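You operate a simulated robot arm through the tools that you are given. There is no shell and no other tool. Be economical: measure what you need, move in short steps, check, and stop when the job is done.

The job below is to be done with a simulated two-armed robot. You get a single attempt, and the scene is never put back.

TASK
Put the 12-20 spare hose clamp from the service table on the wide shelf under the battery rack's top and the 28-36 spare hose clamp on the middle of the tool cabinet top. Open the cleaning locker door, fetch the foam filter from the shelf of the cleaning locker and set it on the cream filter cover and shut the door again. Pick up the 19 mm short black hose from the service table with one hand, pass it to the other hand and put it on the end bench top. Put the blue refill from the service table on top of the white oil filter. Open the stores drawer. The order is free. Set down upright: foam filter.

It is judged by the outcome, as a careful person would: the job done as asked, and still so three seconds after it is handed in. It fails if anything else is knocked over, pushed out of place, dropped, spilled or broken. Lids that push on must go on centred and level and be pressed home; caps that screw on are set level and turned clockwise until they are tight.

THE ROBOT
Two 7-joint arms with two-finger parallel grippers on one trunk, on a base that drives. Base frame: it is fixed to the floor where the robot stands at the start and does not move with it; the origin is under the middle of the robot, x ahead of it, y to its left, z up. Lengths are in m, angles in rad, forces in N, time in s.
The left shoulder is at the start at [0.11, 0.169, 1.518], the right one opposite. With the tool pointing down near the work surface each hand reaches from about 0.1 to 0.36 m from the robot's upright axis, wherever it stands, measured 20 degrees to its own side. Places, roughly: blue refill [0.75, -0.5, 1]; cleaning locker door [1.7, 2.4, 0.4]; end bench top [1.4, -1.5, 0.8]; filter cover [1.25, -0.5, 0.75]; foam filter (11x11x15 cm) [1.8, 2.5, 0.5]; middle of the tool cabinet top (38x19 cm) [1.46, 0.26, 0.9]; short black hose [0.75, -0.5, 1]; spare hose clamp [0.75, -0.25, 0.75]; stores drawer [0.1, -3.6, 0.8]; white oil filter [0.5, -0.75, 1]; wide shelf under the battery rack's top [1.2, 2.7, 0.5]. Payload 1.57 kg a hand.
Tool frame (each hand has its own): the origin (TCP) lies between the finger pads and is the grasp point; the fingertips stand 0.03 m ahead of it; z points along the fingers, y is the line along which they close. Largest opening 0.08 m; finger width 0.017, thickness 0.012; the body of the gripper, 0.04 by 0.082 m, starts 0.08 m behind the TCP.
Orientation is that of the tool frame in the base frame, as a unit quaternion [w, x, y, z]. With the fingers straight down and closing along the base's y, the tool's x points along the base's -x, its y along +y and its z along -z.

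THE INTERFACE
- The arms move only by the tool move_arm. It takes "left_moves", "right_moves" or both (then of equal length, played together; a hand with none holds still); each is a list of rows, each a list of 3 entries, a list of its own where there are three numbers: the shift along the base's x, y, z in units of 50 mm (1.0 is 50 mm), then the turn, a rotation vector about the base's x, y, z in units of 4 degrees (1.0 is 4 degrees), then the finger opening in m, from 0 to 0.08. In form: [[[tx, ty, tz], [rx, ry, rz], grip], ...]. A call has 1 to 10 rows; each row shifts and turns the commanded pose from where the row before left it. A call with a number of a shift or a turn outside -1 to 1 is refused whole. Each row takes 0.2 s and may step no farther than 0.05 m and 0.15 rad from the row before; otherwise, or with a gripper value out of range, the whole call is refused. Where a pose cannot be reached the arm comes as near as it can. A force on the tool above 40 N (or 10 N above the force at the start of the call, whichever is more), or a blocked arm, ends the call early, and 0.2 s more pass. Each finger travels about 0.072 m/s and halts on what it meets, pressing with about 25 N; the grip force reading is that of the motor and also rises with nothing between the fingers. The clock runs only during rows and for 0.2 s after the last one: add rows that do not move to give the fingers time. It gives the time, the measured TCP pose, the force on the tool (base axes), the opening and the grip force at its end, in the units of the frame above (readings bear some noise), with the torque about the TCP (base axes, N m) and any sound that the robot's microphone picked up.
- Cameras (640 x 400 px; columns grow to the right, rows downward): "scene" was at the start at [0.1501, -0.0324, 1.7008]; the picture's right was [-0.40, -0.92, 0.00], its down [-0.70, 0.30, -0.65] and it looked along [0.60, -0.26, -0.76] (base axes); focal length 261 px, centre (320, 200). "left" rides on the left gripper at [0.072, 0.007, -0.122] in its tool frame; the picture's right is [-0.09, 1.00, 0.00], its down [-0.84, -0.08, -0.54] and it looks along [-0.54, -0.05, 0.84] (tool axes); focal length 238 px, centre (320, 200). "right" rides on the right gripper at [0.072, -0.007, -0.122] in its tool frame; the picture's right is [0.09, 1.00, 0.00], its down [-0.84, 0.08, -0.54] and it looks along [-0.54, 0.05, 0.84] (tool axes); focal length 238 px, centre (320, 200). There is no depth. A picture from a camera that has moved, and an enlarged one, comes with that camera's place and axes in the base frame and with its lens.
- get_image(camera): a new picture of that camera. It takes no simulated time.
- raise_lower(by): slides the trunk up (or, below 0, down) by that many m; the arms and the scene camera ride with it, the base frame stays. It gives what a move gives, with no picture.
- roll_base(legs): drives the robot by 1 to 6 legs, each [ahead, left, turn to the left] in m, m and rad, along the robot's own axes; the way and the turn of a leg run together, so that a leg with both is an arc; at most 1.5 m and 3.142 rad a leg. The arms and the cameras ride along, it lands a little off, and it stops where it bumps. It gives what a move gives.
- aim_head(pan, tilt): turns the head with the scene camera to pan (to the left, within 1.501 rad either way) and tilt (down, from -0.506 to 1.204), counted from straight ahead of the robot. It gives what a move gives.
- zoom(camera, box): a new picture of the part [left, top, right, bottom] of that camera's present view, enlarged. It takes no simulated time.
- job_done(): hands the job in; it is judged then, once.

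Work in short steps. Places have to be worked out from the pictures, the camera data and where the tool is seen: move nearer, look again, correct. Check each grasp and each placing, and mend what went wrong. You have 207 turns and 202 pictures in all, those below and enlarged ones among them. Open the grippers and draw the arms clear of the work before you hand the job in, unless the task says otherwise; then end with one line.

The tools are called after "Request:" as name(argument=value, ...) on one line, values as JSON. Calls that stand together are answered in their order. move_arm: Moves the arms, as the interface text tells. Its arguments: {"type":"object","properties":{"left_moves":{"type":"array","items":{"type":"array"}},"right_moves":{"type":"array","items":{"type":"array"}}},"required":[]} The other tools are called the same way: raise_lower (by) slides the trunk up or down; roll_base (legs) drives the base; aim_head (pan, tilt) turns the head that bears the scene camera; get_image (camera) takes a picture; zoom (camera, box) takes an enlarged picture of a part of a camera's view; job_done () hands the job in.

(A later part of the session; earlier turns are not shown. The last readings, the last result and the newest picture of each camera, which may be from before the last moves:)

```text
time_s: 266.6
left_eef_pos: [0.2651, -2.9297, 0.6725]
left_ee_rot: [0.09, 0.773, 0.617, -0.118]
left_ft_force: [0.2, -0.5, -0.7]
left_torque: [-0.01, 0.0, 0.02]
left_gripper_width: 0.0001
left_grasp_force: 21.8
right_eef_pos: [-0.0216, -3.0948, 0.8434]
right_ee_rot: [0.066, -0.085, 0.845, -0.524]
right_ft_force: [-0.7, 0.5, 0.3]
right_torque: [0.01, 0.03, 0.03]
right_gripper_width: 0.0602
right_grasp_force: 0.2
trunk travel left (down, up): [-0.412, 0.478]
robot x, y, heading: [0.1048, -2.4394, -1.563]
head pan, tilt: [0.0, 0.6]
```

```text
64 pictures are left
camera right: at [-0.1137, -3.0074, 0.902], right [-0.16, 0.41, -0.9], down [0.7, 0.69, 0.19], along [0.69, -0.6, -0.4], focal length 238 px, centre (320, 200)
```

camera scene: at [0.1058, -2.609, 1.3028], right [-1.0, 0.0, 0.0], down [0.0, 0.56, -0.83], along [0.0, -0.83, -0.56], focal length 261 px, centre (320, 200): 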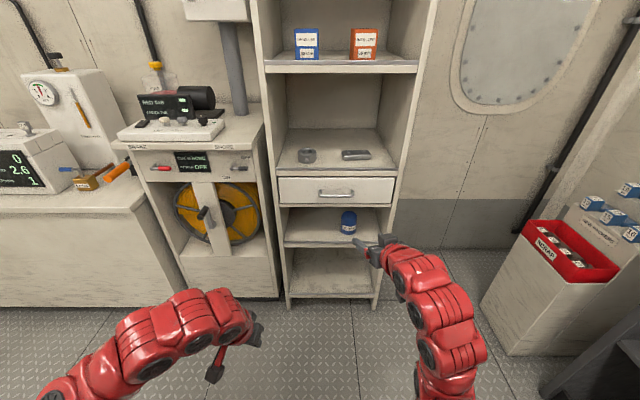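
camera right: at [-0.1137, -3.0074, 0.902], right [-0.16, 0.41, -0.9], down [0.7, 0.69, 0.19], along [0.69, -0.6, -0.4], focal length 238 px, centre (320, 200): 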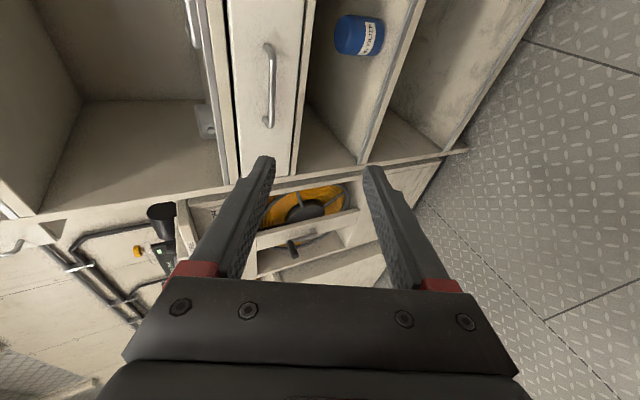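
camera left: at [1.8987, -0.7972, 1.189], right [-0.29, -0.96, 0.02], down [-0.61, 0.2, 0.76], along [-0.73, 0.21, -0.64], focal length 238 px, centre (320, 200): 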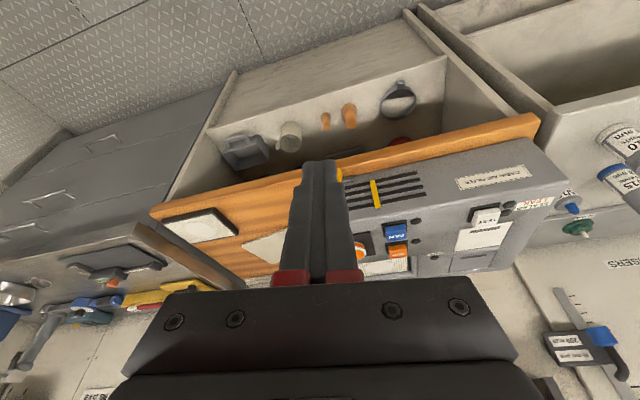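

Handle confirmed at (0.046, −3.432, 0.777). Align x and z by arm, then drive forward 0.27.

Request:
move_arm(right_moves=[[[0.45, 0, -0.45], [0, 0, 0], 0.06], [[0.45, 0, -0.45], [0, 0, 0], 0.06], [[0.44, 0, -0.42], [0, 0, 0], 0.06], [[0, 0, 0], [0, 0, 0], 0.06]])

Request:
roll_base(legs=[[0.27, 0, 0]])

Request:
get_image(camera="right")

```text
time_s: 267.6
left_eef_pos: [0.2662, -2.9303, 0.673]
left_ee_rot: [0.089, 0.773, 0.617, -0.117]
left_ft_force: [-0.1, -0.2, -0.8]
left_torque: [-0.01, 0.03, -0.05]
left_gripper_width: 0.0
left_grasp_force: 21.5
right_eef_pos: [0.0449, -3.095, 0.7793]
right_ee_rot: [0.066, -0.084, 0.845, -0.524]
right_ft_force: [-0.9, 0.0, 0.3]
right_torque: [0.01, 0.06, -0.01]
right_gripper_width: 0.0602
right_grasp_force: 0.0
trunk travel left (down, up): [-0.412, 0.478]
robot x, y, heading: [0.105, -2.4399, -1.565]
head pan, tilt: [0.0, 0.6]
```

```text
time_s: 269.6
left_eef_pos: [0.2681, -3.1984, 0.6723]
left_ee_rot: [0.089, 0.772, 0.618, -0.116]
left_ft_force: [0.7, 0.4, -0.9]
left_torque: [0.02, 0.02, 0.05]
left_gripper_width: 0.0
left_grasp_force: 21.3
right_eef_pos: [0.05, -3.3636, 0.7786]
right_ee_rot: [0.067, -0.086, 0.845, -0.524]
right_ft_force: [-0.6, -0.2, 0.4]
right_torque: [0.0, 0.01, 0.02]
right_gripper_width: 0.0601
right_grasp_force: 0.1
trunk travel left (down, up): [-0.412, 0.478]
robot x, y, heading: [0.1075, -2.707, -1.563]
head pan, tilt: [0.0, 0.6]
```

```text
63 pictures are left
camera right: at [-0.0443, -3.2766, 0.837], right [-0.16, 0.41, -0.89], down [0.7, 0.69, 0.19], along [0.69, -0.6, -0.4], focal length 238 px, centre (320, 200)
```

right: 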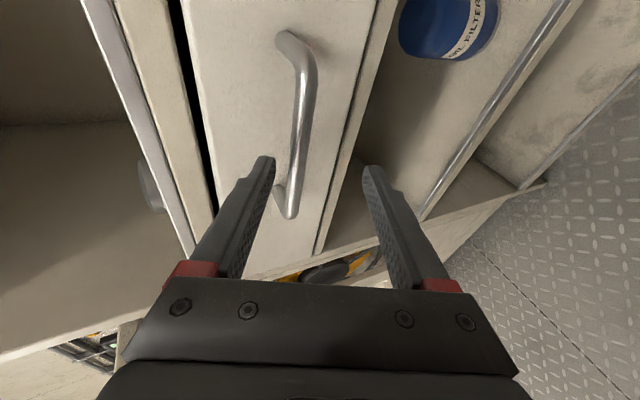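

Move the right TCP onto the bar and close.

Request:
move_arm(right_moves=[[[0, -0.4, -0.1], [0, 0, 0], 0.06], [[0, -0.4, -0.1], [0, 0, 0], 0.06], [[0, -0.44, 0], [0, 0, 0], 0.06], [[0, 0, 0], [0, 0, 0], 0.03], [[0, 0, 0], [0, 0, 0], 0.0], [[0, 0, 0], [0, 0, 0], 0.0], [[0, 0, 0], [0, 0, 0], 0.0], [[0, 0, 0], [0, 0, 0], 0.0]])

Request:
get_image(camera="right")

```text
time_s: 270.1
left_eef_pos: [0.2689, -3.1965, 0.6739]
left_ee_rot: [0.091, 0.772, 0.618, -0.118]
left_ft_force: [-0.8, -0.8, -0.7]
left_torque: [0.01, -0.01, -0.02]
left_gripper_width: 0.0001
left_grasp_force: 21.4
right_eef_pos: [0.0481, -3.388, 0.7767]
right_ee_rot: [0.068, -0.087, 0.841, -0.529]
right_ft_force: [-4.2, 22.1, 8.0]
right_torque: [-0.84, -0.06, -0.13]
right_gripper_width: 0.0571
right_grasp_force: 0.0
trunk travel left (down, up): [-0.412, 0.478]
robot x, y, heading: [0.1072, -2.7057, -1.563]
head pan, tilt: [0.0, 0.6]
stopped in row 2 (right hand): the force on the tool passed its limit at 64 N (the readings are from after the stop); the commanded pose is now the measured one
```

```text
62 pictures are left
camera right: at [-0.0455, -3.3018, 0.8338], right [-0.16, 0.4, -0.9], down [0.7, 0.69, 0.18], along [0.7, -0.6, -0.4], focal length 238 px, centre (320, 200)
```

right: 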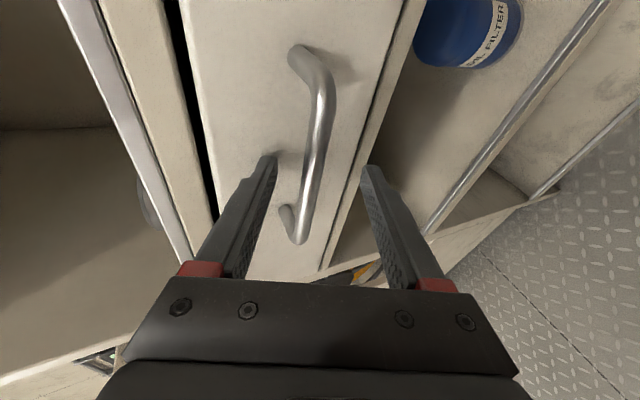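

Fingertips touch the drawer face, so the bar is already between the fingers. Back off 4 mm and close.

Request:
move_arm(right_moves=[[[0, 0.12, 0], [0, 0, 0], 0.06], [[0, 0, 0], [0, 0, 0], 0.03], [[0, 0, 0], [0, 0, 0], 0.0], [[0, 0, 0], [0, 0, 0], 0.0], [[0, 0, 0], [0, 0, 0], 0.0], [[0, 0, 0], [0, 0, 0], 0.0]])

Request:
get_image(camera="right")

```text
time_s: 271.1
left_eef_pos: [0.2687, -3.1988, 0.6729]
left_ee_rot: [0.09, 0.772, 0.618, -0.117]
left_ft_force: [0.2, -0.7, -1.0]
left_torque: [0.03, 0.0, -0.02]
left_gripper_width: 0.0002
left_grasp_force: 21.5
right_eef_pos: [0.0488, -3.3871, 0.7825]
right_ee_rot: [0.068, -0.087, 0.836, -0.538]
right_ft_force: [-1.2, -3.4, 19.6]
right_torque: [-0.15, -0.44, -0.52]
right_gripper_width: 0.0126
right_grasp_force: 29.7
trunk travel left (down, up): [-0.412, 0.478]
robot x, y, heading: [0.1116, -2.705, -1.571]
head pan, tilt: [0.0, 0.6]
stopped in row 5 (right hand): the force on the tool passed its limit at 43 N (the readings are from after the stop); the commanded pose is now the measured one
```

```text
61 pictures are left
camera right: at [-0.0448, -3.2997, 0.8381], right [-0.16, 0.39, -0.91], down [0.7, 0.7, 0.17], along [0.7, -0.61, -0.38], focal length 238 px, centre (320, 200)
```

right: 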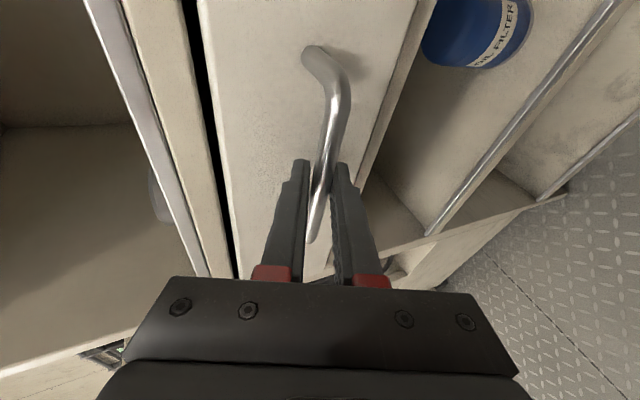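

Bar gripped. Pull the drawer out in small steps.

Request:
move_arm(right_moves=[[[0, 0.15, 0], [0, 0, 0], 0.0], [[0, 0.2, 0], [0, 0, 0], 0.0], [[0, 0.25, 0], [0, 0, 0], 0.0], [[0, 0.3, 0], [0, 0, 0], 0.0], [[0, 0.3, 0], [0, 0, 0], 0.0], [[0, 0.3, 0], [0, 0, 0], 0.0], [[0, 0.3, 0], [0, 0, 0], 0.0], [[0, 0, 0], [0, 0, 0], 0.0]])

```text
time_s: 272.4
left_eef_pos: [0.2674, -3.1974, 0.672]
left_ee_rot: [0.09, 0.773, 0.617, -0.117]
left_ft_force: [0.1, 0.1, -0.7]
left_torque: [-0.01, -0.03, -0.02]
left_gripper_width: 0.0
left_grasp_force: 21.0
right_eef_pos: [0.0487, -3.3448, 0.7823]
right_ee_rot: [0.068, -0.087, 0.835, -0.539]
right_ft_force: [-1.9, -1.8, 16.7]
right_torque: [-0.22, -0.61, -0.06]
right_gripper_width: 0.0124
right_grasp_force: 29.5
right hand out of reach, approached as far as the arm can: row 5, 6
trunk travel left (down, up): [-0.412, 0.478]
robot x, y, heading: [0.1073, -2.7101, -1.565]
head pan, tilt: [0.0, 0.6]
stopped in row 6 (right hand): the force on the tool passed its limit at 44 N (the readings are from after the stop); the commanded pose is now the measured one
```

It slides; the arm is at its limit, so pull with the base: back 0.15 m.

Request:
roll_base(legs=[[-0.15, 0, 0]])

Request:
get_image(camera="scene")

```text
time_s: 273.8
left_eef_pos: [0.2671, -3.0492, 0.674]
left_ee_rot: [0.091, 0.772, 0.618, -0.117]
left_ft_force: [-0.7, -0.5, 0.6]
left_torque: [-0.04, -0.01, 0.01]
left_gripper_width: 0.0
left_grasp_force: 21.0
right_eef_pos: [0.0498, -3.1947, 0.7828]
right_ee_rot: [0.068, -0.088, 0.835, -0.539]
right_ft_force: [0.3, 0.8, 24.9]
right_torque: [-0.1, -0.52, -0.21]
right_gripper_width: 0.0127
right_grasp_force: 30.1
trunk travel left (down, up): [-0.412, 0.478]
robot x, y, heading: [0.1082, -2.5591, -1.566]
head pan, tilt: [0.0, 0.6]
```

```text
60 pictures are left
camera scene: at [0.107, -2.7255, 1.3033], right [-1.0, -0.01, 0.0], down [0.0, 0.56, -0.83], along [0.01, -0.83, -0.56], focal length 261 px, centre (320, 200)
```

scene: 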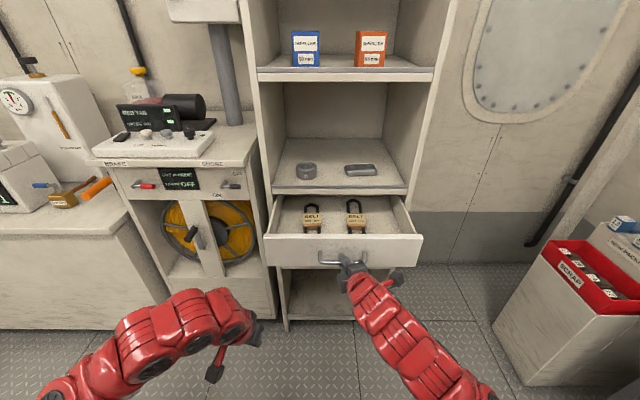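

Drawer is open ≈0.19 m. Pull another 0.05 m for good measure.

Request:
roll_base(legs=[[-0.05, 0, 0]])

Request:
move_arm(right_moves=[[[0, 0, 0], [0, 0, 0], 0.03], [[0, 0, 0], [0, 0, 0], 0.06], [[0, 0, 0], [0, 0, 0], 0.07], [[0, 0, 0], [0, 0, 0], 0.07], [[0, 0, 0], [0, 0, 0], 0.07]])

```text
time_s: 274.7
left_eef_pos: [0.2668, -2.9981, 0.674]
left_ee_rot: [0.091, 0.772, 0.618, -0.118]
left_ft_force: [0.2, -0.9, 0.2]
left_torque: [-0.01, -0.01, 0.02]
left_gripper_width: 0.0001
left_grasp_force: 21.4
right_eef_pos: [0.0488, -3.146, 0.7825]
right_ee_rot: [0.068, -0.088, 0.836, -0.538]
right_ft_force: [-1.6, 2.1, 17.3]
right_torque: [-0.05, -0.52, -0.25]
right_gripper_width: 0.0127
right_grasp_force: 29.5
trunk travel left (down, up): [-0.412, 0.478]
robot x, y, heading: [0.1046, -2.5059, -1.563]
head pan, tilt: [0.0, 0.6]
```

```text
time_s: 275.9
left_eef_pos: [0.2665, -3.0, 0.6737]
left_ee_rot: [0.09, 0.772, 0.619, -0.117]
left_ft_force: [0.6, 1.2, -0.2]
left_torque: [0.01, 0.01, 0.03]
left_gripper_width: 0.0001
left_grasp_force: 21.3
right_eef_pos: [0.0505, -3.1474, 0.781]
right_ee_rot: [0.068, -0.087, 0.836, -0.537]
right_ft_force: [0.3, -0.7, -0.9]
right_torque: [0.01, 0.0, -0.01]
right_gripper_width: 0.0699
right_grasp_force: 0.1
trunk travel left (down, up): [-0.412, 0.478]
robot x, y, heading: [0.1069, -2.5138, -1.568]
head pan, tilt: [0.0, 0.6]
```

Back straight off the handle, raise the trunk, and look once.

Request:
roll_base(legs=[[-0.3, 0, 0]])

Request:
get_image(camera="scene")

Request:
raise_lower(by=0.4)

Request:
roll_base(legs=[[0, -0.3, 0], [0, 0, 1.565], [0, 0.9, 0], [0, 0.9, 0]])

Request:
get_image(camera="scene")

```text
time_s: 277.9
left_eef_pos: [0.2661, -2.6975, 0.6741]
left_ee_rot: [0.089, 0.771, 0.62, -0.117]
left_ft_force: [0.0, -0.5, 0.2]
left_torque: [-0.03, 0.02, -0.02]
left_gripper_width: 0.0001
left_grasp_force: 21.6
right_eef_pos: [0.0491, -2.844, 0.7813]
right_ee_rot: [0.069, -0.09, 0.836, -0.537]
right_ft_force: [0.8, -0.1, -0.1]
right_torque: [-0.01, -0.02, 0.01]
right_gripper_width: 0.0702
right_grasp_force: 0.0
trunk travel left (down, up): [-0.412, 0.478]
robot x, y, heading: [0.1016, -2.2092, -1.559]
head pan, tilt: [0.0, 0.6]
```

```text
59 pictures are left
camera scene: at [0.1044, -2.376, 1.3028], right [-1.0, -0.01, 0.0], down [-0.01, 0.56, -0.83], along [0.01, -0.83, -0.56], focal length 261 px, centre (320, 200)
```

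scene: 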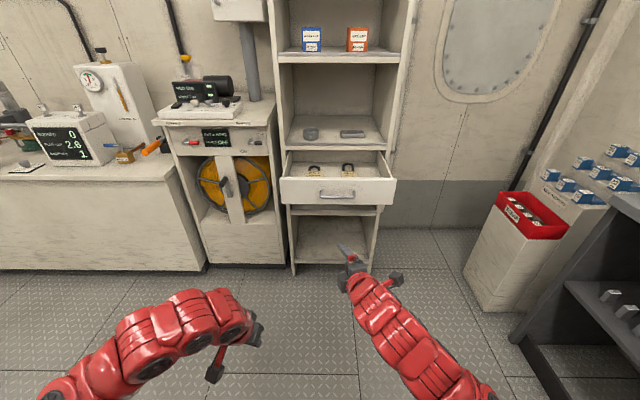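

```text
time_s: 281.8
left_eef_pos: [0.2675, -2.6979, 1.0736]
left_ee_rot: [0.09, 0.771, 0.62, -0.117]
left_ft_force: [1.2, 1.0, -0.8]
left_torque: [-0.06, 0.02, 0.03]
left_gripper_width: 0.0001
left_grasp_force: 21.7
right_eef_pos: [0.0492, -2.8451, 1.181]
right_ee_rot: [0.07, -0.091, 0.836, -0.537]
right_ft_force: [-0.4, -1.0, 0.0]
right_torque: [-0.02, -0.01, -0.02]
right_gripper_width: 0.07
right_grasp_force: 0.1
trunk travel left (down, up): [-0.812, 0.078]
robot x, y, heading: [0.1038, -2.2096, -1.555]
head pan, tilt: [0.0, 0.6]
```

```text
time_s: 296.1
left_eef_pos: [0.2954, -0.2828, 1.072]
left_ee_rot: [0.146, 0.113, 0.983, -0.02]
left_ft_force: [0.0, -0.1, 0.3]
left_torque: [0.03, -0.04, 0.05]
left_gripper_width: 0.0002
left_grasp_force: 21.3
right_eef_pos: [0.4414, -0.5021, 1.1804]
right_ee_rot: [-0.427, 0.651, -0.532, 0.334]
right_ft_force: [0.0, 1.0, 0.3]
right_torque: [-0.05, -0.01, 0.02]
right_gripper_width: 0.0698
right_grasp_force: 0.1
trunk travel left (down, up): [-0.812, 0.078]
robot x, y, heading: [-0.1986, -0.4364, 0.001]
head pan, tilt: [0.0, 0.6]
```

```text
58 pictures are left
camera scene: at [-0.0285, -0.4414, 1.7027], right [0.0, -1.0, 0.0], down [-0.57, 0.0, -0.82], along [0.82, 0.0, -0.57], focal length 261 px, centre (320, 200)
```

scene: 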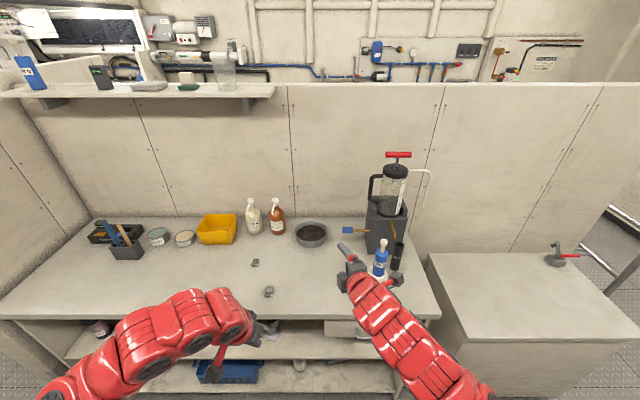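

Back at the service table. Pitch the left hand to ≈45° with yaw correction and raise the right hand slightly.

Request:
move_arm(left_moves=[[[0.33, 0.03, 0.19], [0, -1, 0.46], 0.05], [[0.33, 0.03, 0.19], [0, -1, 0.46], 0.06], [[0.33, 0.03, 0.19], [0, -1, 0.46], 0.06], [[0.33, 0.03, 0.19], [0, -1, 0.46], 0.06], [[0.33, 0.03, 0.19], [0, -1, 0.46], 0.06], [[0.33, 0.03, 0.19], [0, -1, 0.46], 0.06], [[0.33, 0.03, 0.19], [0, -1, 0.46], 0.06], [[0, 0, 0], [0, 0, 0], 0.06]], right_moves=[[[0, 0, 0.3], [0, 0, 0], 0.06], [[0, 0, 0.3], [0, 0, 0], 0.06], [[0, 0, 0.3], [0, 0, 0], 0.06], [[0, 0, 0.3], [0, 0, 0], 0.06], [[0, 0, 0.3], [0, 0, 0], 0.06], [[0, 0, 0], [0, 0, 0], 0.06], [[0, 0, 0], [0, 0, 0], 0.06], [[0, 0, 0], [0, 0, 0], 0.06]])

Request:
roll_base(legs=[[0, 0.17, 0], [0.08, 0, 0]])

Request:
raise_lower(by=-0.18)

Request:
get_image(camera="left")

```text
time_s: 297.9
left_eef_pos: [0.3416, -0.2778, 1.0968]
left_ee_rot: [0.227, 0.074, 0.971, -0.005]
left_ft_force: [0.2, 0.7, 0.3]
left_torque: [0.0, 0.02, -0.02]
left_gripper_width: 0.06
left_grasp_force: 0.1
left hand out of reach, approached as far as the arm can: row 1, 2, 3, 4, 5, 6
right_eef_pos: [0.4527, -0.5007, 1.2491]
right_ee_rot: [-0.427, 0.651, -0.532, 0.333]
right_ft_force: [0.4, -0.2, -0.5]
right_torque: [0.01, -0.03, 0.02]
right_gripper_width: 0.0602
right_grasp_force: 0.1
right hand out of reach, approached as far as the arm can: row 1, 2, 4
trunk travel left (down, up): [-0.812, 0.078]
robot x, y, heading: [-0.1977, -0.4429, 0.0]
head pan, tilt: [0.0, 0.6]
```

```text
time_s: 300.1
left_eef_pos: [0.4201, -0.1075, 1.0978]
left_ee_rot: [0.226, 0.077, 0.971, -0.007]
left_ft_force: [0.2, -0.1, -0.1]
left_torque: [0.04, -0.02, 0.01]
left_gripper_width: 0.06
left_grasp_force: 0.1
right_eef_pos: [0.5318, -0.3301, 1.2504]
right_ee_rot: [-0.426, 0.651, -0.532, 0.334]
right_ft_force: [-0.1, 0.4, 0.2]
right_torque: [0.0, 0.01, -0.01]
right_gripper_width: 0.0603
right_grasp_force: 0.1
trunk travel left (down, up): [-0.812, 0.078]
robot x, y, heading: [-0.1171, -0.2697, -0.005]
head pan, tilt: [0.0, 0.6]
```

```text
time_s: 302.1
left_eef_pos: [0.4206, -0.109, 0.9164]
left_ee_rot: [0.227, 0.076, 0.971, -0.006]
left_ft_force: [0.1, -0.8, 0.0]
left_torque: [-0.01, 0.03, -0.02]
left_gripper_width: 0.0597
left_grasp_force: 0.0
right_eef_pos: [0.5315, -0.3303, 1.0691]
right_ee_rot: [-0.426, 0.652, -0.532, 0.333]
right_ft_force: [-0.3, 0.8, 0.2]
right_torque: [0.01, 0.02, -0.02]
right_gripper_width: 0.0601
right_grasp_force: 0.1
trunk travel left (down, up): [-0.632, 0.258]
robot x, y, heading: [-0.1175, -0.2695, -0.001]
head pan, tilt: [0.0, 0.6]
```

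```text
57 pictures are left
camera left: at [0.3057, -0.0873, 0.9947], right [0.23, 0.97, 0.06], down [0.49, -0.17, 0.85], along [0.84, -0.17, -0.52], focal length 238 px, centre (320, 200)
```

left: 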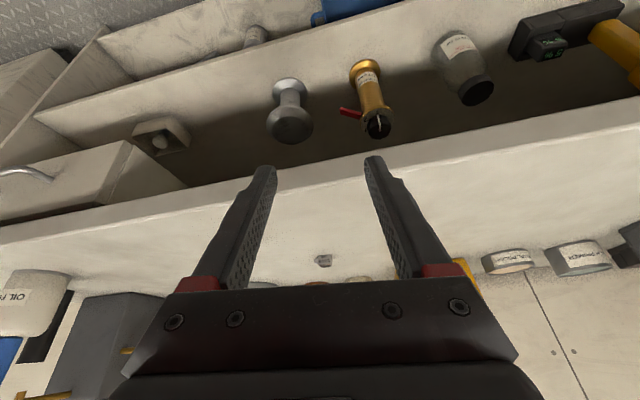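

Extend the left hand forward over the table while finishing the pitch and yaw.

Request:
move_arm(left_moves=[[[0.6, 0, 0.6], [0, -0.9, 0.45], 0.06], [[0.9, 0, 0.2], [0, -0.9, 0.45], 0.06], [[0.9, -0.1, 0.1], [0, -0.9, 0.45], 0.06], [[0.9, -0.1, 0.1], [0, -0.9, 0.45], 0.06], [[0.9, -0.1, 0], [0, -0.9, 0.45], 0.06], [[0.5, -0.1, 0], [0, 0, 0], 0.06], [[0, 0, 0], [0, 0, 0], 0.06]])

Request:
get_image(camera="left")

```text
time_s: 303.7
left_eef_pos: [0.6553, -0.1272, 0.966]
left_ee_rot: [0.375, 0.0, 0.927, 0.025]
left_ft_force: [0.2, -0.3, 0.4]
left_torque: [-0.03, 0.02, -0.04]
left_gripper_width: 0.0602
left_grasp_force: 0.1
right_eef_pos: [0.5317, -0.3311, 1.0699]
right_ee_rot: [-0.426, 0.651, -0.533, 0.333]
right_ft_force: [0.2, 0.4, 0.0]
right_torque: [-0.02, -0.02, 0.06]
right_gripper_width: 0.06
right_grasp_force: 0.0
trunk travel left (down, up): [-0.632, 0.258]
robot x, y, heading: [-0.1181, -0.2672, -0.001]
head pan, tilt: [0.0, 0.6]
```

```text
56 pictures are left
camera left: at [0.5198, -0.1275, 1.0034], right [0.05, 0.99, 0.11], down [0.23, -0.12, 0.97], along [0.97, -0.02, -0.23], focal length 238 px, centre (320, 200)
```

left: 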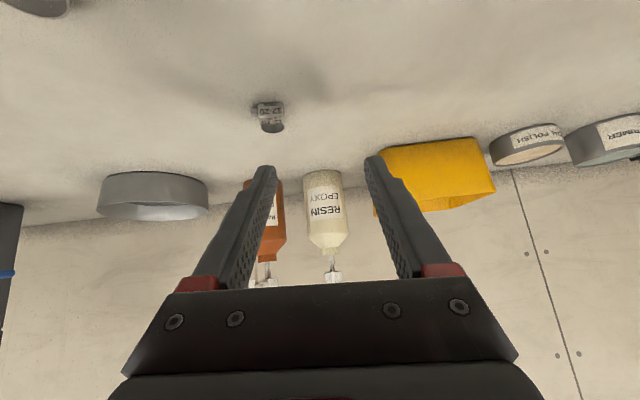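

Clamp at ≈(0.738, −0.173). Check its label, level the hand's roll, and move above it.

Request:
zoom(camera="left", box=[235, 85, 305, 145])

Request:
move_arm(left_moves=[[[0.5, -0.45, 0], [-0.8, 0, 0], 0.06], [[0.5, -0.45, -0.3], [-0.8, 0, 0], 0.06], [[0, 0, -0.5], [0, 0, 0], 0.06], [[0, 0, 0], [0, 0, 0], 0.06]])

Request:
get_image(camera="left")

```text
6.67 times, centred on (270, 115) of left
camera zoom: at [0.5198, -0.1275, 1.0034], right [0.05, 0.99, 0.11], down [0.23, -0.12, 0.97], along [0.97, -0.02, -0.23], focal length 1589 px, centre (653, 767)
```

zoom: 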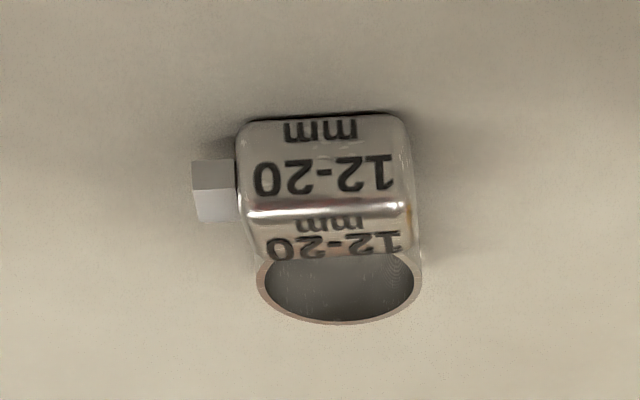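

```text
time_s: 304.7
left_eef_pos: [0.7068, -0.1742, 0.9264]
left_ee_rot: [0.375, -0.022, 0.926, -0.028]
left_ft_force: [0.4, -0.4, 0.3]
left_torque: [0.0, -0.02, -0.04]
left_gripper_width: 0.0598
left_grasp_force: 0.1
right_eef_pos: [0.5327, -0.3313, 1.0695]
right_ee_rot: [-0.426, 0.651, -0.533, 0.332]
right_ft_force: [-0.7, 0.6, -0.4]
right_torque: [-0.03, -0.02, -0.02]
right_gripper_width: 0.0599
right_grasp_force: 0.1
trunk travel left (down, up): [-0.632, 0.258]
robot x, y, heading: [-0.1196, -0.2691, -0.004]
head pan, tilt: [0.0, 0.6]
```

```text
54 pictures are left
camera left: at [0.5712, -0.1685, 0.9634], right [0.05, 1.0, 0.0], down [0.22, -0.01, 0.97], along [0.97, -0.05, -0.22], focal length 238 px, centre (320, 200)
```

left: 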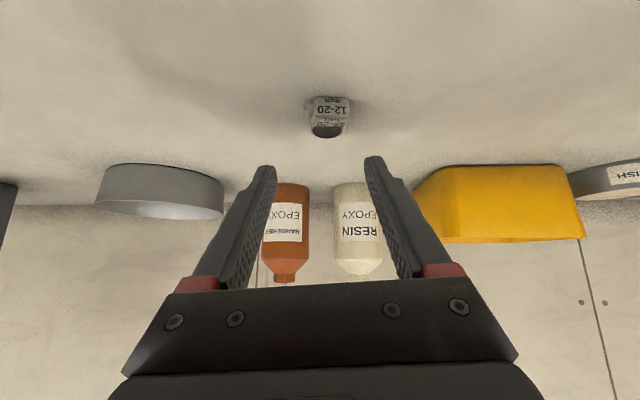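

Label 12-20 confirmed. Descend to z≈0.889 with the tips around the clamp.

Request:
move_arm(left_moves=[[[0.12, 0.06, -0.3], [0, 0, 0], 0.06], [[0, 0, -0.3], [0, 0, 0], 0.06], [[0, 0, -0.1], [0, 0, 0], 0.06], [[0, 0, 0], [0, 0, 0], 0.06]])

Request:
get_image(camera="left")

```text
time_s: 305.7
left_eef_pos: [0.713, -0.1701, 0.8925]
left_ee_rot: [0.374, -0.021, 0.927, -0.028]
left_ft_force: [0.0, 0.3, -0.2]
left_torque: [0.03, 0.02, -0.02]
left_gripper_width: 0.0598
left_grasp_force: 0.1
right_eef_pos: [0.5321, -0.3317, 1.0691]
right_ee_rot: [-0.426, 0.651, -0.533, 0.333]
right_ft_force: [0.5, -0.1, 0.0]
right_torque: [0.01, 0.01, 0.01]
right_gripper_width: 0.06
right_grasp_force: 0.0
trunk travel left (down, up): [-0.632, 0.258]
robot x, y, heading: [-0.1169, -0.2646, -0.003]
head pan, tilt: [0.0, 0.6]
```

```text
53 pictures are left
camera left: at [0.5771, -0.1655, 0.9295], right [0.05, 1.0, 0.0], down [0.23, -0.01, 0.97], along [0.97, -0.05, -0.23], focal length 238 px, centre (320, 200)
```

left: 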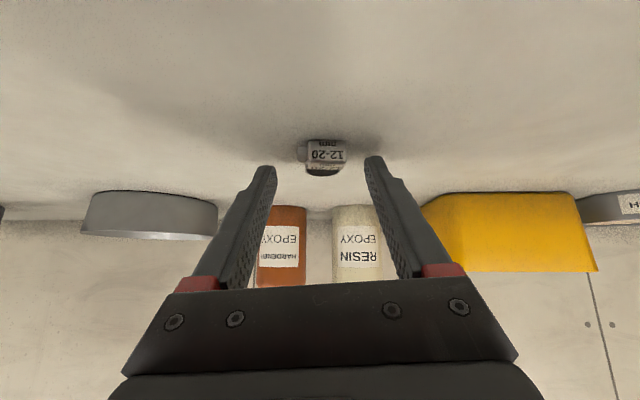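

Shift back 12 mm so the tips straddle the clamp, lower 3 mm, and close.

Request:
move_arm(left_moves=[[[-0.24, 0.02, 0], [0, 0, 0], 0.06], [[0, 0, -0.07], [0, 0, 0], 0.06], [[0, 0, 0], [0, 0, 0], 0.03], [[0, 0, 0], [0, 0, 0], 0.01], [[0, 0, 0], [0, 0, 0], 0.01], [[0, 0, 0], [0, 0, 0], 0.01], [[0, 0, 0], [0, 0, 0], 0.01]])

Request:
get_image(camera="left")

```text
time_s: 307.3
left_eef_pos: [0.6987, -0.1717, 0.8874]
left_ee_rot: [0.376, -0.022, 0.926, -0.027]
left_ft_force: [0.9, -1.2, 6.3]
left_torque: [0.06, -0.17, -0.03]
left_gripper_width: 0.0224
left_grasp_force: 25.2
right_eef_pos: [0.5315, -0.3311, 1.0706]
right_ee_rot: [-0.426, 0.651, -0.532, 0.334]
right_ft_force: [0.4, 0.6, -0.9]
right_torque: [0.0, 0.0, -0.01]
right_gripper_width: 0.0598
right_grasp_force: 0.0
trunk travel left (down, up): [-0.632, 0.258]
robot x, y, heading: [-0.1139, -0.2681, -0.001]
head pan, tilt: [0.0, 0.6]
```

```text
52 pictures are left
camera left: at [0.5639, -0.1651, 0.9255], right [0.05, 1.0, 0.0], down [0.22, -0.01, 0.97], along [0.97, -0.05, -0.22], focal length 238 px, centre (320, 200)
```

left: 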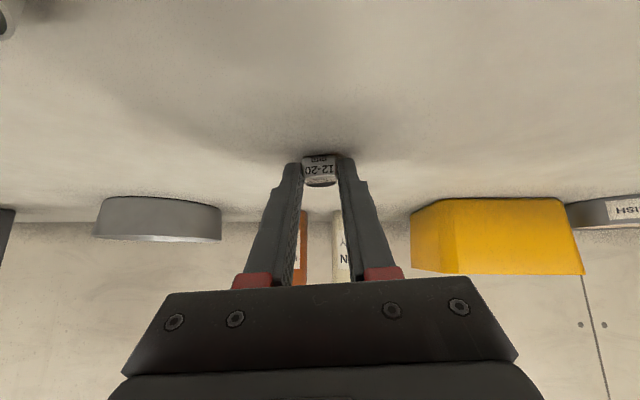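

Gripped at 0.0224. Lift and check it stays.

Request:
move_arm(left_moves=[[[0, 0, 0.4], [0, 0, 0], 0.01], [[0, 0, 0.8], [0, 0, 0], 0.01], [[-0.2, 0, 0.8], [0, 0, 0], 0.01], [[0, 0, 0], [0, 0, 0], 0.01]])

Request:
get_image(camera="left")

```text
time_s: 308.3
left_eef_pos: [0.6896, -0.1673, 0.9872]
left_ee_rot: [0.374, -0.022, 0.927, -0.027]
left_ft_force: [0.3, 0.4, -0.1]
left_torque: [-0.02, 0.01, -0.02]
left_gripper_width: 0.0227
left_grasp_force: 25.0
right_eef_pos: [0.5326, -0.3306, 1.0697]
right_ee_rot: [-0.426, 0.651, -0.533, 0.333]
right_ft_force: [0.3, -0.8, -0.1]
right_torque: [-0.05, 0.0, -0.03]
right_gripper_width: 0.0603
right_grasp_force: 0.2
trunk travel left (down, up): [-0.632, 0.258]
robot x, y, heading: [-0.1151, -0.2676, -0.005]
head pan, tilt: [0.0, 0.6]
```

```text
51 pictures are left
camera left: at [0.5537, -0.1628, 1.0251], right [0.05, 1.0, 0.0], down [0.23, -0.01, 0.97], along [0.97, -0.05, -0.23], focal length 238 px, centre (320, 200)
```

left: 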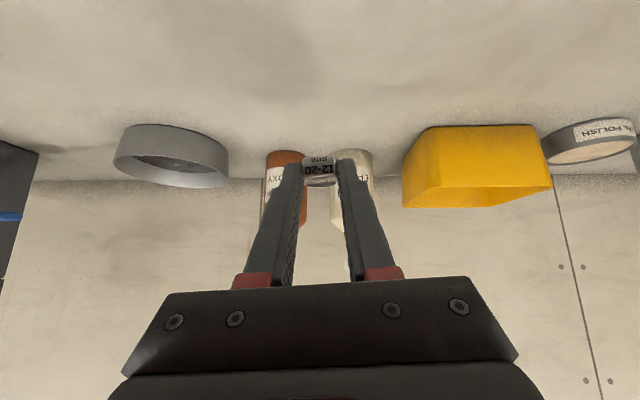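

Clamp held. Raise trunk, back off, turn left and drive around the left partition toward the rack.

Request:
raise_lower(by=0.15)

Request:
roll_base(legs=[[-0.28, 0, 0], [0, 0, 1.57], [1.5, 0, 0], [0, -1.4, 0]])

Request:
get_image(camera="scene")

```text
time_s: 310.0
left_eef_pos: [0.6891, -0.1678, 1.1365]
left_ee_rot: [0.374, -0.021, 0.927, -0.028]
left_ft_force: [0.8, -0.2, -0.9]
left_torque: [0.02, -0.01, -0.01]
left_gripper_width: 0.0229
left_grasp_force: 25.0
right_eef_pos: [0.5325, -0.3313, 1.2192]
right_ee_rot: [-0.426, 0.651, -0.532, 0.333]
right_ft_force: [-1.3, -0.4, 0.7]
right_torque: [0.0, 0.02, 0.0]
right_gripper_width: 0.0599
right_grasp_force: 0.1
trunk travel left (down, up): [-0.782, 0.108]
robot x, y, heading: [-0.1136, -0.2654, -0.003]
head pan, tilt: [0.0, 0.6]
```

```text
time_s: 326.9
left_eef_pos: [0.4183, 2.049, 1.1363]
left_ee_rot: [0.305, -0.611, 0.697, 0.22]
left_ft_force: [0.9, 0.0, 0.4]
left_torque: [-0.02, 0.03, 0.01]
left_gripper_width: 0.0228
left_grasp_force: 24.9
right_eef_pos: [0.5525, 1.8653, 1.2184]
right_ee_rot: [-0.54, 0.842, 0.009, -0.017]
right_ft_force: [0.5, -0.3, 0.9]
right_torque: [0.0, 0.01, -0.04]
right_gripper_width: 0.0601
right_grasp_force: 0.0
trunk travel left (down, up): [-0.782, 0.108]
robot x, y, heading: [0.3744, 1.2383, 1.39]
head pan, tilt: [0.0, 0.6]
stopped in leg 4: the robot was blocked; the commanded pose is now the measured one
```

```text
50 pictures are left
camera scene: at [0.4075, 1.4031, 1.6725], right [0.98, -0.18, 0.0], down [-0.1, -0.56, -0.82], along [0.15, 0.81, -0.57], focal length 261 px, centre (320, 200)
```

scene: 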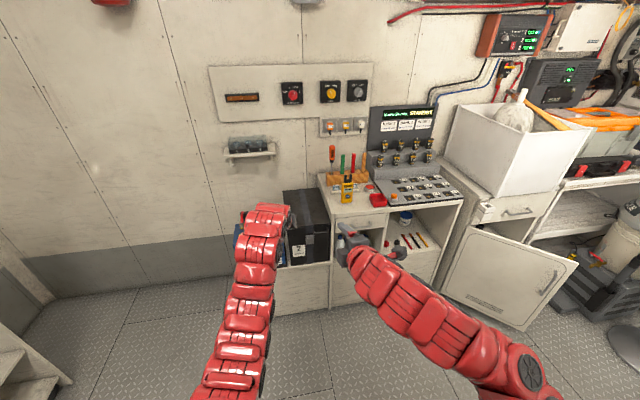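

Blocked by a ledge behind-right and slightly rotated. Go forward 0.2 while correcting heading, then slide right.

Request:
roll_base(legs=[[0.2, 0.03, 0.18], [0, -0.7, 0]])

Request:
get_image(camera="scene")

```text
time_s: 331.9
left_eef_pos: [0.9546, 2.2467, 1.1373]
left_ee_rot: [-0.283, 0.672, -0.639, -0.247]
left_ft_force: [-0.7, -0.4, 0.2]
left_torque: [-0.01, -0.01, 0.01]
left_gripper_width: 0.023
left_grasp_force: 25.2
right_eef_pos: [1.1182, 2.0914, 1.2189]
right_ee_rot: [-0.537, 0.836, 0.086, -0.066]
right_ft_force: [-0.3, 0.4, 0.6]
right_torque: [-0.03, -0.01, 0.03]
right_gripper_width: 0.06
right_grasp_force: 0.1
trunk travel left (down, up): [-0.782, 0.108]
robot x, y, heading: [1.058, 1.4427, 1.569]
head pan, tilt: [0.0, 0.6]
```

```text
49 pictures are left
camera scene: at [1.0572, 1.6094, 1.6727], right [1.0, 0.0, 0.0], down [0.0, -0.57, -0.82], along [0.0, 0.82, -0.57], focal length 261 px, centre (320, 200)
```

scene: 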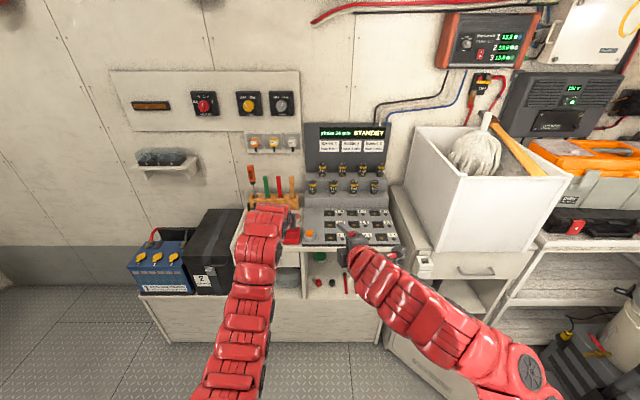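

In front of the rack. Lower the trunk 0.4 m and view the wide shelf with the left camera.

Request:
raise_lower(by=-0.4)

Request:
roll_base(legs=[[0, -0.18, 0]])

Request:
get_image(camera="left")

Request:
get_image(camera="scene")

```text
time_s: 335.7
left_eef_pos: [0.9534, 2.2466, 0.7382]
left_ee_rot: [-0.284, 0.671, -0.639, -0.246]
left_ft_force: [-0.1, 0.7, -0.5]
left_torque: [-0.03, 0.01, 0.02]
left_gripper_width: 0.0229
left_grasp_force: 25.1
right_eef_pos: [1.1181, 2.0906, 0.8192]
right_ee_rot: [-0.537, 0.837, 0.085, -0.066]
right_ft_force: [-0.4, -0.2, -0.4]
right_torque: [-0.03, 0.0, 0.0]
right_gripper_width: 0.0598
right_grasp_force: 0.1
trunk travel left (down, up): [-0.382, 0.508]
robot x, y, heading: [1.0563, 1.4434, 1.571]
head pan, tilt: [0.0, 0.6]
```

```text
time_s: 337.2
left_eef_pos: [1.1341, 2.2473, 0.7383]
left_ee_rot: [-0.283, 0.671, -0.64, -0.246]
left_ft_force: [0.4, 0.0, 0.4]
left_torque: [-0.01, -0.01, 0.01]
left_gripper_width: 0.0229
left_grasp_force: 25.6
right_eef_pos: [1.2987, 2.0914, 0.8194]
right_ee_rot: [-0.537, 0.837, 0.084, -0.067]
right_ft_force: [-0.1, -0.2, -0.1]
right_torque: [-0.01, 0.02, 0.02]
right_gripper_width: 0.0601
right_grasp_force: 0.0
trunk travel left (down, up): [-0.382, 0.508]
robot x, y, heading: [1.2377, 1.444, 1.571]
head pan, tilt: [0.0, 0.6]
```

```text
48 pictures are left
camera left: at [1.1293, 2.1092, 0.7754], right [-1.0, 0.04, 0.0], down [0.01, 0.23, 0.97], along [0.04, 0.97, -0.23], focal length 238 px, centre (320, 200)
```

left: 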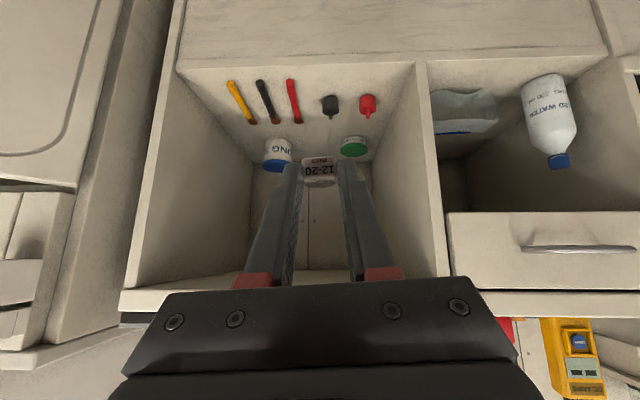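

```text
47 pictures are left
camera scene: at [1.2377, 1.6093, 1.2727], right [1.0, 0.0, 0.0], down [0.0, -0.57, -0.82], along [0.0, 0.82, -0.57], focal length 261 px, centre (320, 200)
```

scene: 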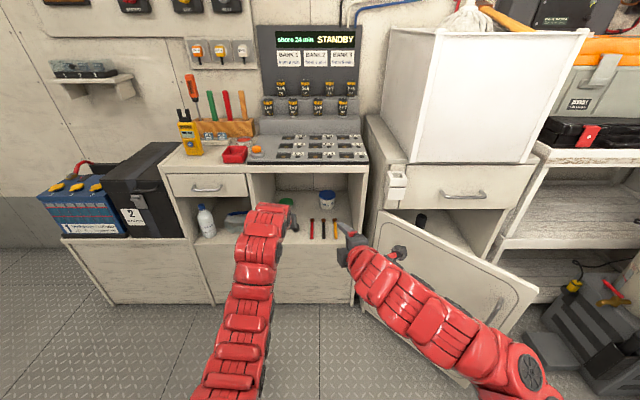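

Free spot at the front of the shelf between the black and red caps ≈(1.098, 2.443). Lower 0.17, align x, and drive forward 0.1.

Request:
raise_lower(by=-0.16)

Request:
move_arm(left_moves=[[[-0.36, 0, 0], [0, 0, 0], 0.01], [[-0.36, 0, 0], [0, 0, 0], 0.01], [[0, 0, 0], [0, 0, 0], 0.01]])

Request:
roll_base(legs=[[0.11, 0, 0]])

Request:
get_image(camera="left")

```text
time_s: 339.1
left_eef_pos: [1.1336, 2.247, 0.5791]
left_ee_rot: [-0.283, 0.672, -0.638, -0.246]
left_ft_force: [0.4, 0.2, 0.0]
left_torque: [-0.03, -0.02, 0.0]
left_gripper_width: 0.0229
left_grasp_force: 25.3
right_eef_pos: [1.2983, 2.0904, 0.659]
right_ee_rot: [-0.537, 0.837, 0.084, -0.066]
right_ft_force: [-0.4, 0.3, 0.0]
right_torque: [-0.04, 0.01, 0.02]
right_gripper_width: 0.0603
right_grasp_force: 0.1
trunk travel left (down, up): [-0.222, 0.668]
robot x, y, heading: [1.238, 1.4441, 1.573]
head pan, tilt: [0.0, 0.6]
```

```text
time_s: 339.9
left_eef_pos: [1.0978, 2.2468, 0.5782]
left_ee_rot: [-0.284, 0.671, -0.639, -0.247]
left_ft_force: [-0.2, 0.7, 0.3]
left_torque: [-0.03, 0.04, 0.01]
left_gripper_width: 0.023
left_grasp_force: 25.2
right_eef_pos: [1.2987, 2.0902, 0.6585]
right_ee_rot: [-0.537, 0.837, 0.084, -0.065]
right_ft_force: [0.5, -0.2, 0.2]
right_torque: [0.03, 0.0, -0.03]
right_gripper_width: 0.0602
right_grasp_force: 0.1
trunk travel left (down, up): [-0.222, 0.668]
robot x, y, heading: [1.2369, 1.4435, 1.569]
head pan, tilt: [0.0, 0.6]
```

```text
time_s: 341.1
left_eef_pos: [1.0967, 2.3574, 0.5755]
left_ee_rot: [-0.283, 0.671, -0.64, -0.245]
left_ft_force: [-1.0, 0.0, 0.9]
left_torque: [-0.01, 0.0, 0.02]
left_gripper_width: 0.0226
left_grasp_force: 25.0
right_eef_pos: [1.2985, 2.2019, 0.6581]
right_ee_rot: [-0.537, 0.837, 0.085, -0.066]
right_ft_force: [0.5, 0.6, 0.2]
right_torque: [0.0, 0.0, -0.01]
right_gripper_width: 0.06
right_grasp_force: 0.1
trunk travel left (down, up): [-0.222, 0.668]
robot x, y, heading: [1.2374, 1.5554, 1.569]
head pan, tilt: [0.0, 0.6]
```

```text
46 pictures are left
camera left: at [1.0927, 2.2194, 0.6143], right [-1.0, 0.04, 0.0], down [0.01, 0.23, 0.97], along [0.04, 0.97, -0.23], focal length 238 px, centre (320, 200)
```

left: 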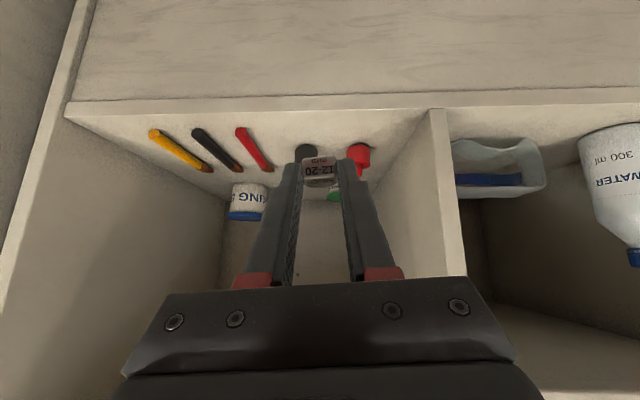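

Caps at x≈1.062 and 1.118, y≈2.45; shelf front edge ≈2.39. Target clamp centre (1.09, 2.413). Move and lower slowly.

Request:
move_arm(left_moves=[[[-0.12, 0.37, 0], [0, 0, 0], 0.01], [[0, 0.37, 0], [0, 0, 0], 0.01], [[0, 0, -0.4], [0, 0, 0], 0.01], [[0, 0, -0.3], [0, 0, 0], 0.01], [[0, 0, 0], [0, 0, 0], 0.01]])

Request:
get_image(camera="left")

```text
time_s: 342.3
left_eef_pos: [1.0918, 2.3949, 0.5437]
left_ee_rot: [-0.284, 0.672, -0.639, -0.246]
left_ft_force: [0.6, -0.3, 0.4]
left_torque: [-0.02, -0.01, 0.0]
left_gripper_width: 0.0227
left_grasp_force: 25.7
right_eef_pos: [1.2975, 2.201, 0.6591]
right_ee_rot: [-0.537, 0.837, 0.085, -0.066]
right_ft_force: [0.6, -0.4, 0.5]
right_torque: [-0.01, 0.01, 0.02]
right_gripper_width: 0.0601
right_grasp_force: 0.1
trunk travel left (down, up): [-0.222, 0.668]
robot x, y, heading: [1.2356, 1.5524, 1.574]
head pan, tilt: [0.0, 0.6]
```

```text
45 pictures are left
camera left: at [1.0865, 2.2574, 0.5802], right [-1.0, 0.04, 0.0], down [0.01, 0.23, 0.97], along [0.04, 0.97, -0.23], focal length 238 px, centre (320, 200)
```

left: 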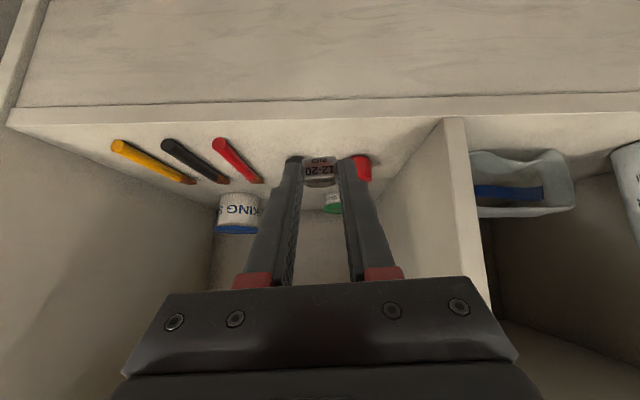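

Lower to contact.

Request:
move_arm(left_moves=[[[0, 0, -0.15], [0, 0, 0], 0.01], [[0, 0, -0.1], [0, 0, 0], 0.01], [[0, 0, -0.06], [0, 0, 0], 0.01], [[0, 0, 0], [0, 0, 0], 0.01]])

```text
time_s: 343.3
left_eef_pos: [1.0925, 2.3935, 0.5266]
left_ee_rot: [-0.283, 0.672, -0.639, -0.245]
left_ft_force: [0.6, 0.0, -1.0]
left_torque: [-0.04, -0.01, 0.0]
left_gripper_width: 0.0228
left_grasp_force: 25.0
right_eef_pos: [1.2976, 2.2005, 0.6588]
right_ee_rot: [-0.537, 0.837, 0.085, -0.066]
right_ft_force: [0.2, -0.3, -0.8]
right_torque: [-0.03, -0.02, 0.0]
right_gripper_width: 0.0602
right_grasp_force: 0.0
trunk travel left (down, up): [-0.222, 0.668]
robot x, y, heading: [1.2401, 1.5503, 1.573]
head pan, tilt: [0.0, 0.6]
```

Request:
move_arm(left_moves=[[[0, 0, -0.08], [0, 0, 0], 0.01], [[0, 0, -0.08], [0, 0, 0], 0.01], [[0, 0, 0], [0, 0, 0], 0.01]])

Request:
get_image(camera="left")

```text
time_s: 344.1
left_eef_pos: [1.0908, 2.3941, 0.5187]
left_ee_rot: [-0.284, 0.671, -0.639, -0.247]
left_ft_force: [-0.4, -0.1, -0.5]
left_torque: [-0.01, -0.01, 0.0]
left_gripper_width: 0.0231
left_grasp_force: 25.4
right_eef_pos: [1.2993, 2.2012, 0.6595]
right_ee_rot: [-0.537, 0.837, 0.086, -0.066]
right_ft_force: [0.7, 1.0, -0.6]
right_torque: [0.01, -0.02, 0.01]
right_gripper_width: 0.0603
right_grasp_force: 0.0
trunk travel left (down, up): [-0.222, 0.668]
robot x, y, heading: [1.239, 1.5529, 1.573]
head pan, tilt: [0.0, 0.6]
```

```text
44 pictures are left
camera left: at [1.0865, 2.2558, 0.5559], right [-1.0, 0.04, 0.0], down [0.01, 0.23, 0.97], along [0.04, 0.97, -0.23], focal length 238 px, centre (320, 200)
```

left: 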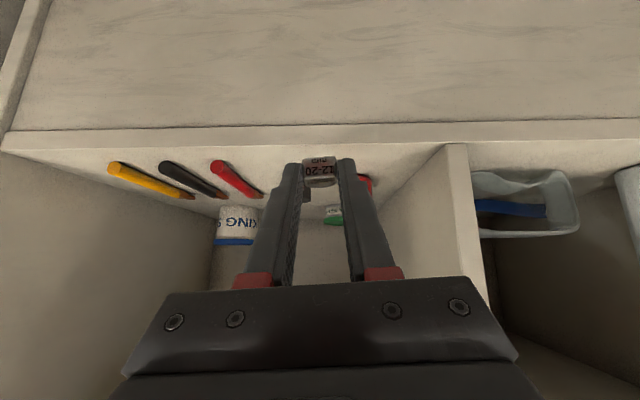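

Continue down a few mm.

Request:
move_arm(left_moves=[[[0, 0, -0.06], [0, 0, 0], 0.01], [[0, 0, -0.06], [0, 0, 0], 0.01], [[0, 0, -0.04], [0, 0, 0], 0.01], [[0, 0, 0], [0, 0, 0], 0.01]])

```text
time_s: 345.1
left_eef_pos: [1.0918, 2.3936, 0.5106]
left_ee_rot: [-0.284, 0.671, -0.639, -0.246]
left_ft_force: [0.3, -0.2, -0.5]
left_torque: [-0.04, -0.02, -0.02]
left_gripper_width: 0.0229
left_grasp_force: 25.7
right_eef_pos: [1.2969, 2.2003, 0.659]
right_ee_rot: [-0.536, 0.837, 0.085, -0.066]
right_ft_force: [0.2, -0.5, -0.5]
right_torque: [0.0, -0.02, 0.01]
right_gripper_width: 0.0601
right_grasp_force: 0.0
trunk travel left (down, up): [-0.222, 0.668]
robot x, y, heading: [1.237, 1.5516, 1.574]
head pan, tilt: [0.0, 0.6]
```

No contact — re-triangulating shows the shelf edge is at y≈2.47, z≈0.457, so I'm still in front of it. Raise 0.03, then drive forward 0.085.

Request:
move_arm(left_moves=[[[0, 0, 0.4], [0, 0, 0], 0.01], [[0, 0, 0.2], [0, 0, 0], 0.01], [[0, 0, 0], [0, 0, 0], 0.01]])

Request:
roll_base(legs=[[0.085, 0, 0]])

Request:
get_image(camera="left")

```text
time_s: 345.9
left_eef_pos: [1.0906, 2.3943, 0.5415]
left_ee_rot: [-0.284, 0.672, -0.639, -0.247]
left_ft_force: [-1.0, -1.2, -0.6]
left_torque: [-0.01, 0.02, 0.01]
left_gripper_width: 0.0231
left_grasp_force: 24.7
right_eef_pos: [1.2986, 2.2, 0.6588]
right_ee_rot: [-0.537, 0.836, 0.085, -0.067]
right_ft_force: [0.0, 0.4, 0.6]
right_torque: [-0.02, 0.0, 0.01]
right_gripper_width: 0.0601
right_grasp_force: 0.1
trunk travel left (down, up): [-0.222, 0.668]
robot x, y, heading: [1.2388, 1.5523, 1.57]
head pan, tilt: [0.0, 0.6]
```

```text
time_s: 346.9
left_eef_pos: [1.091, 2.4787, 0.5398]
left_ee_rot: [-0.283, 0.672, -0.639, -0.246]
left_ft_force: [-0.2, -0.5, -0.5]
left_torque: [-0.03, 0.01, 0.0]
left_gripper_width: 0.0229
left_grasp_force: 24.6
right_eef_pos: [1.2969, 2.2852, 0.6584]
right_ee_rot: [-0.535, 0.838, 0.085, -0.066]
right_ft_force: [-0.4, 0.8, -0.8]
right_torque: [-0.01, 0.0, -0.02]
right_gripper_width: 0.0599
right_grasp_force: 0.1
trunk travel left (down, up): [-0.222, 0.668]
robot x, y, heading: [1.2372, 1.6355, 1.573]
head pan, tilt: [0.0, 0.6]
```

```text
43 pictures are left
camera left: at [1.0857, 2.3402, 0.5779], right [-1.0, 0.04, 0.0], down [0.01, 0.23, 0.97], along [0.04, 0.97, -0.23], focal length 238 px, centre (320, 200)
```

left: 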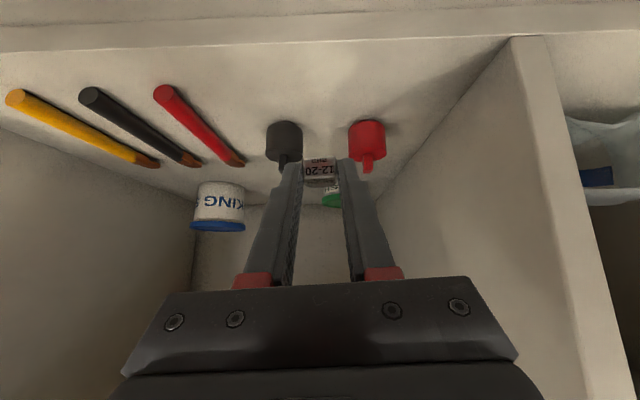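

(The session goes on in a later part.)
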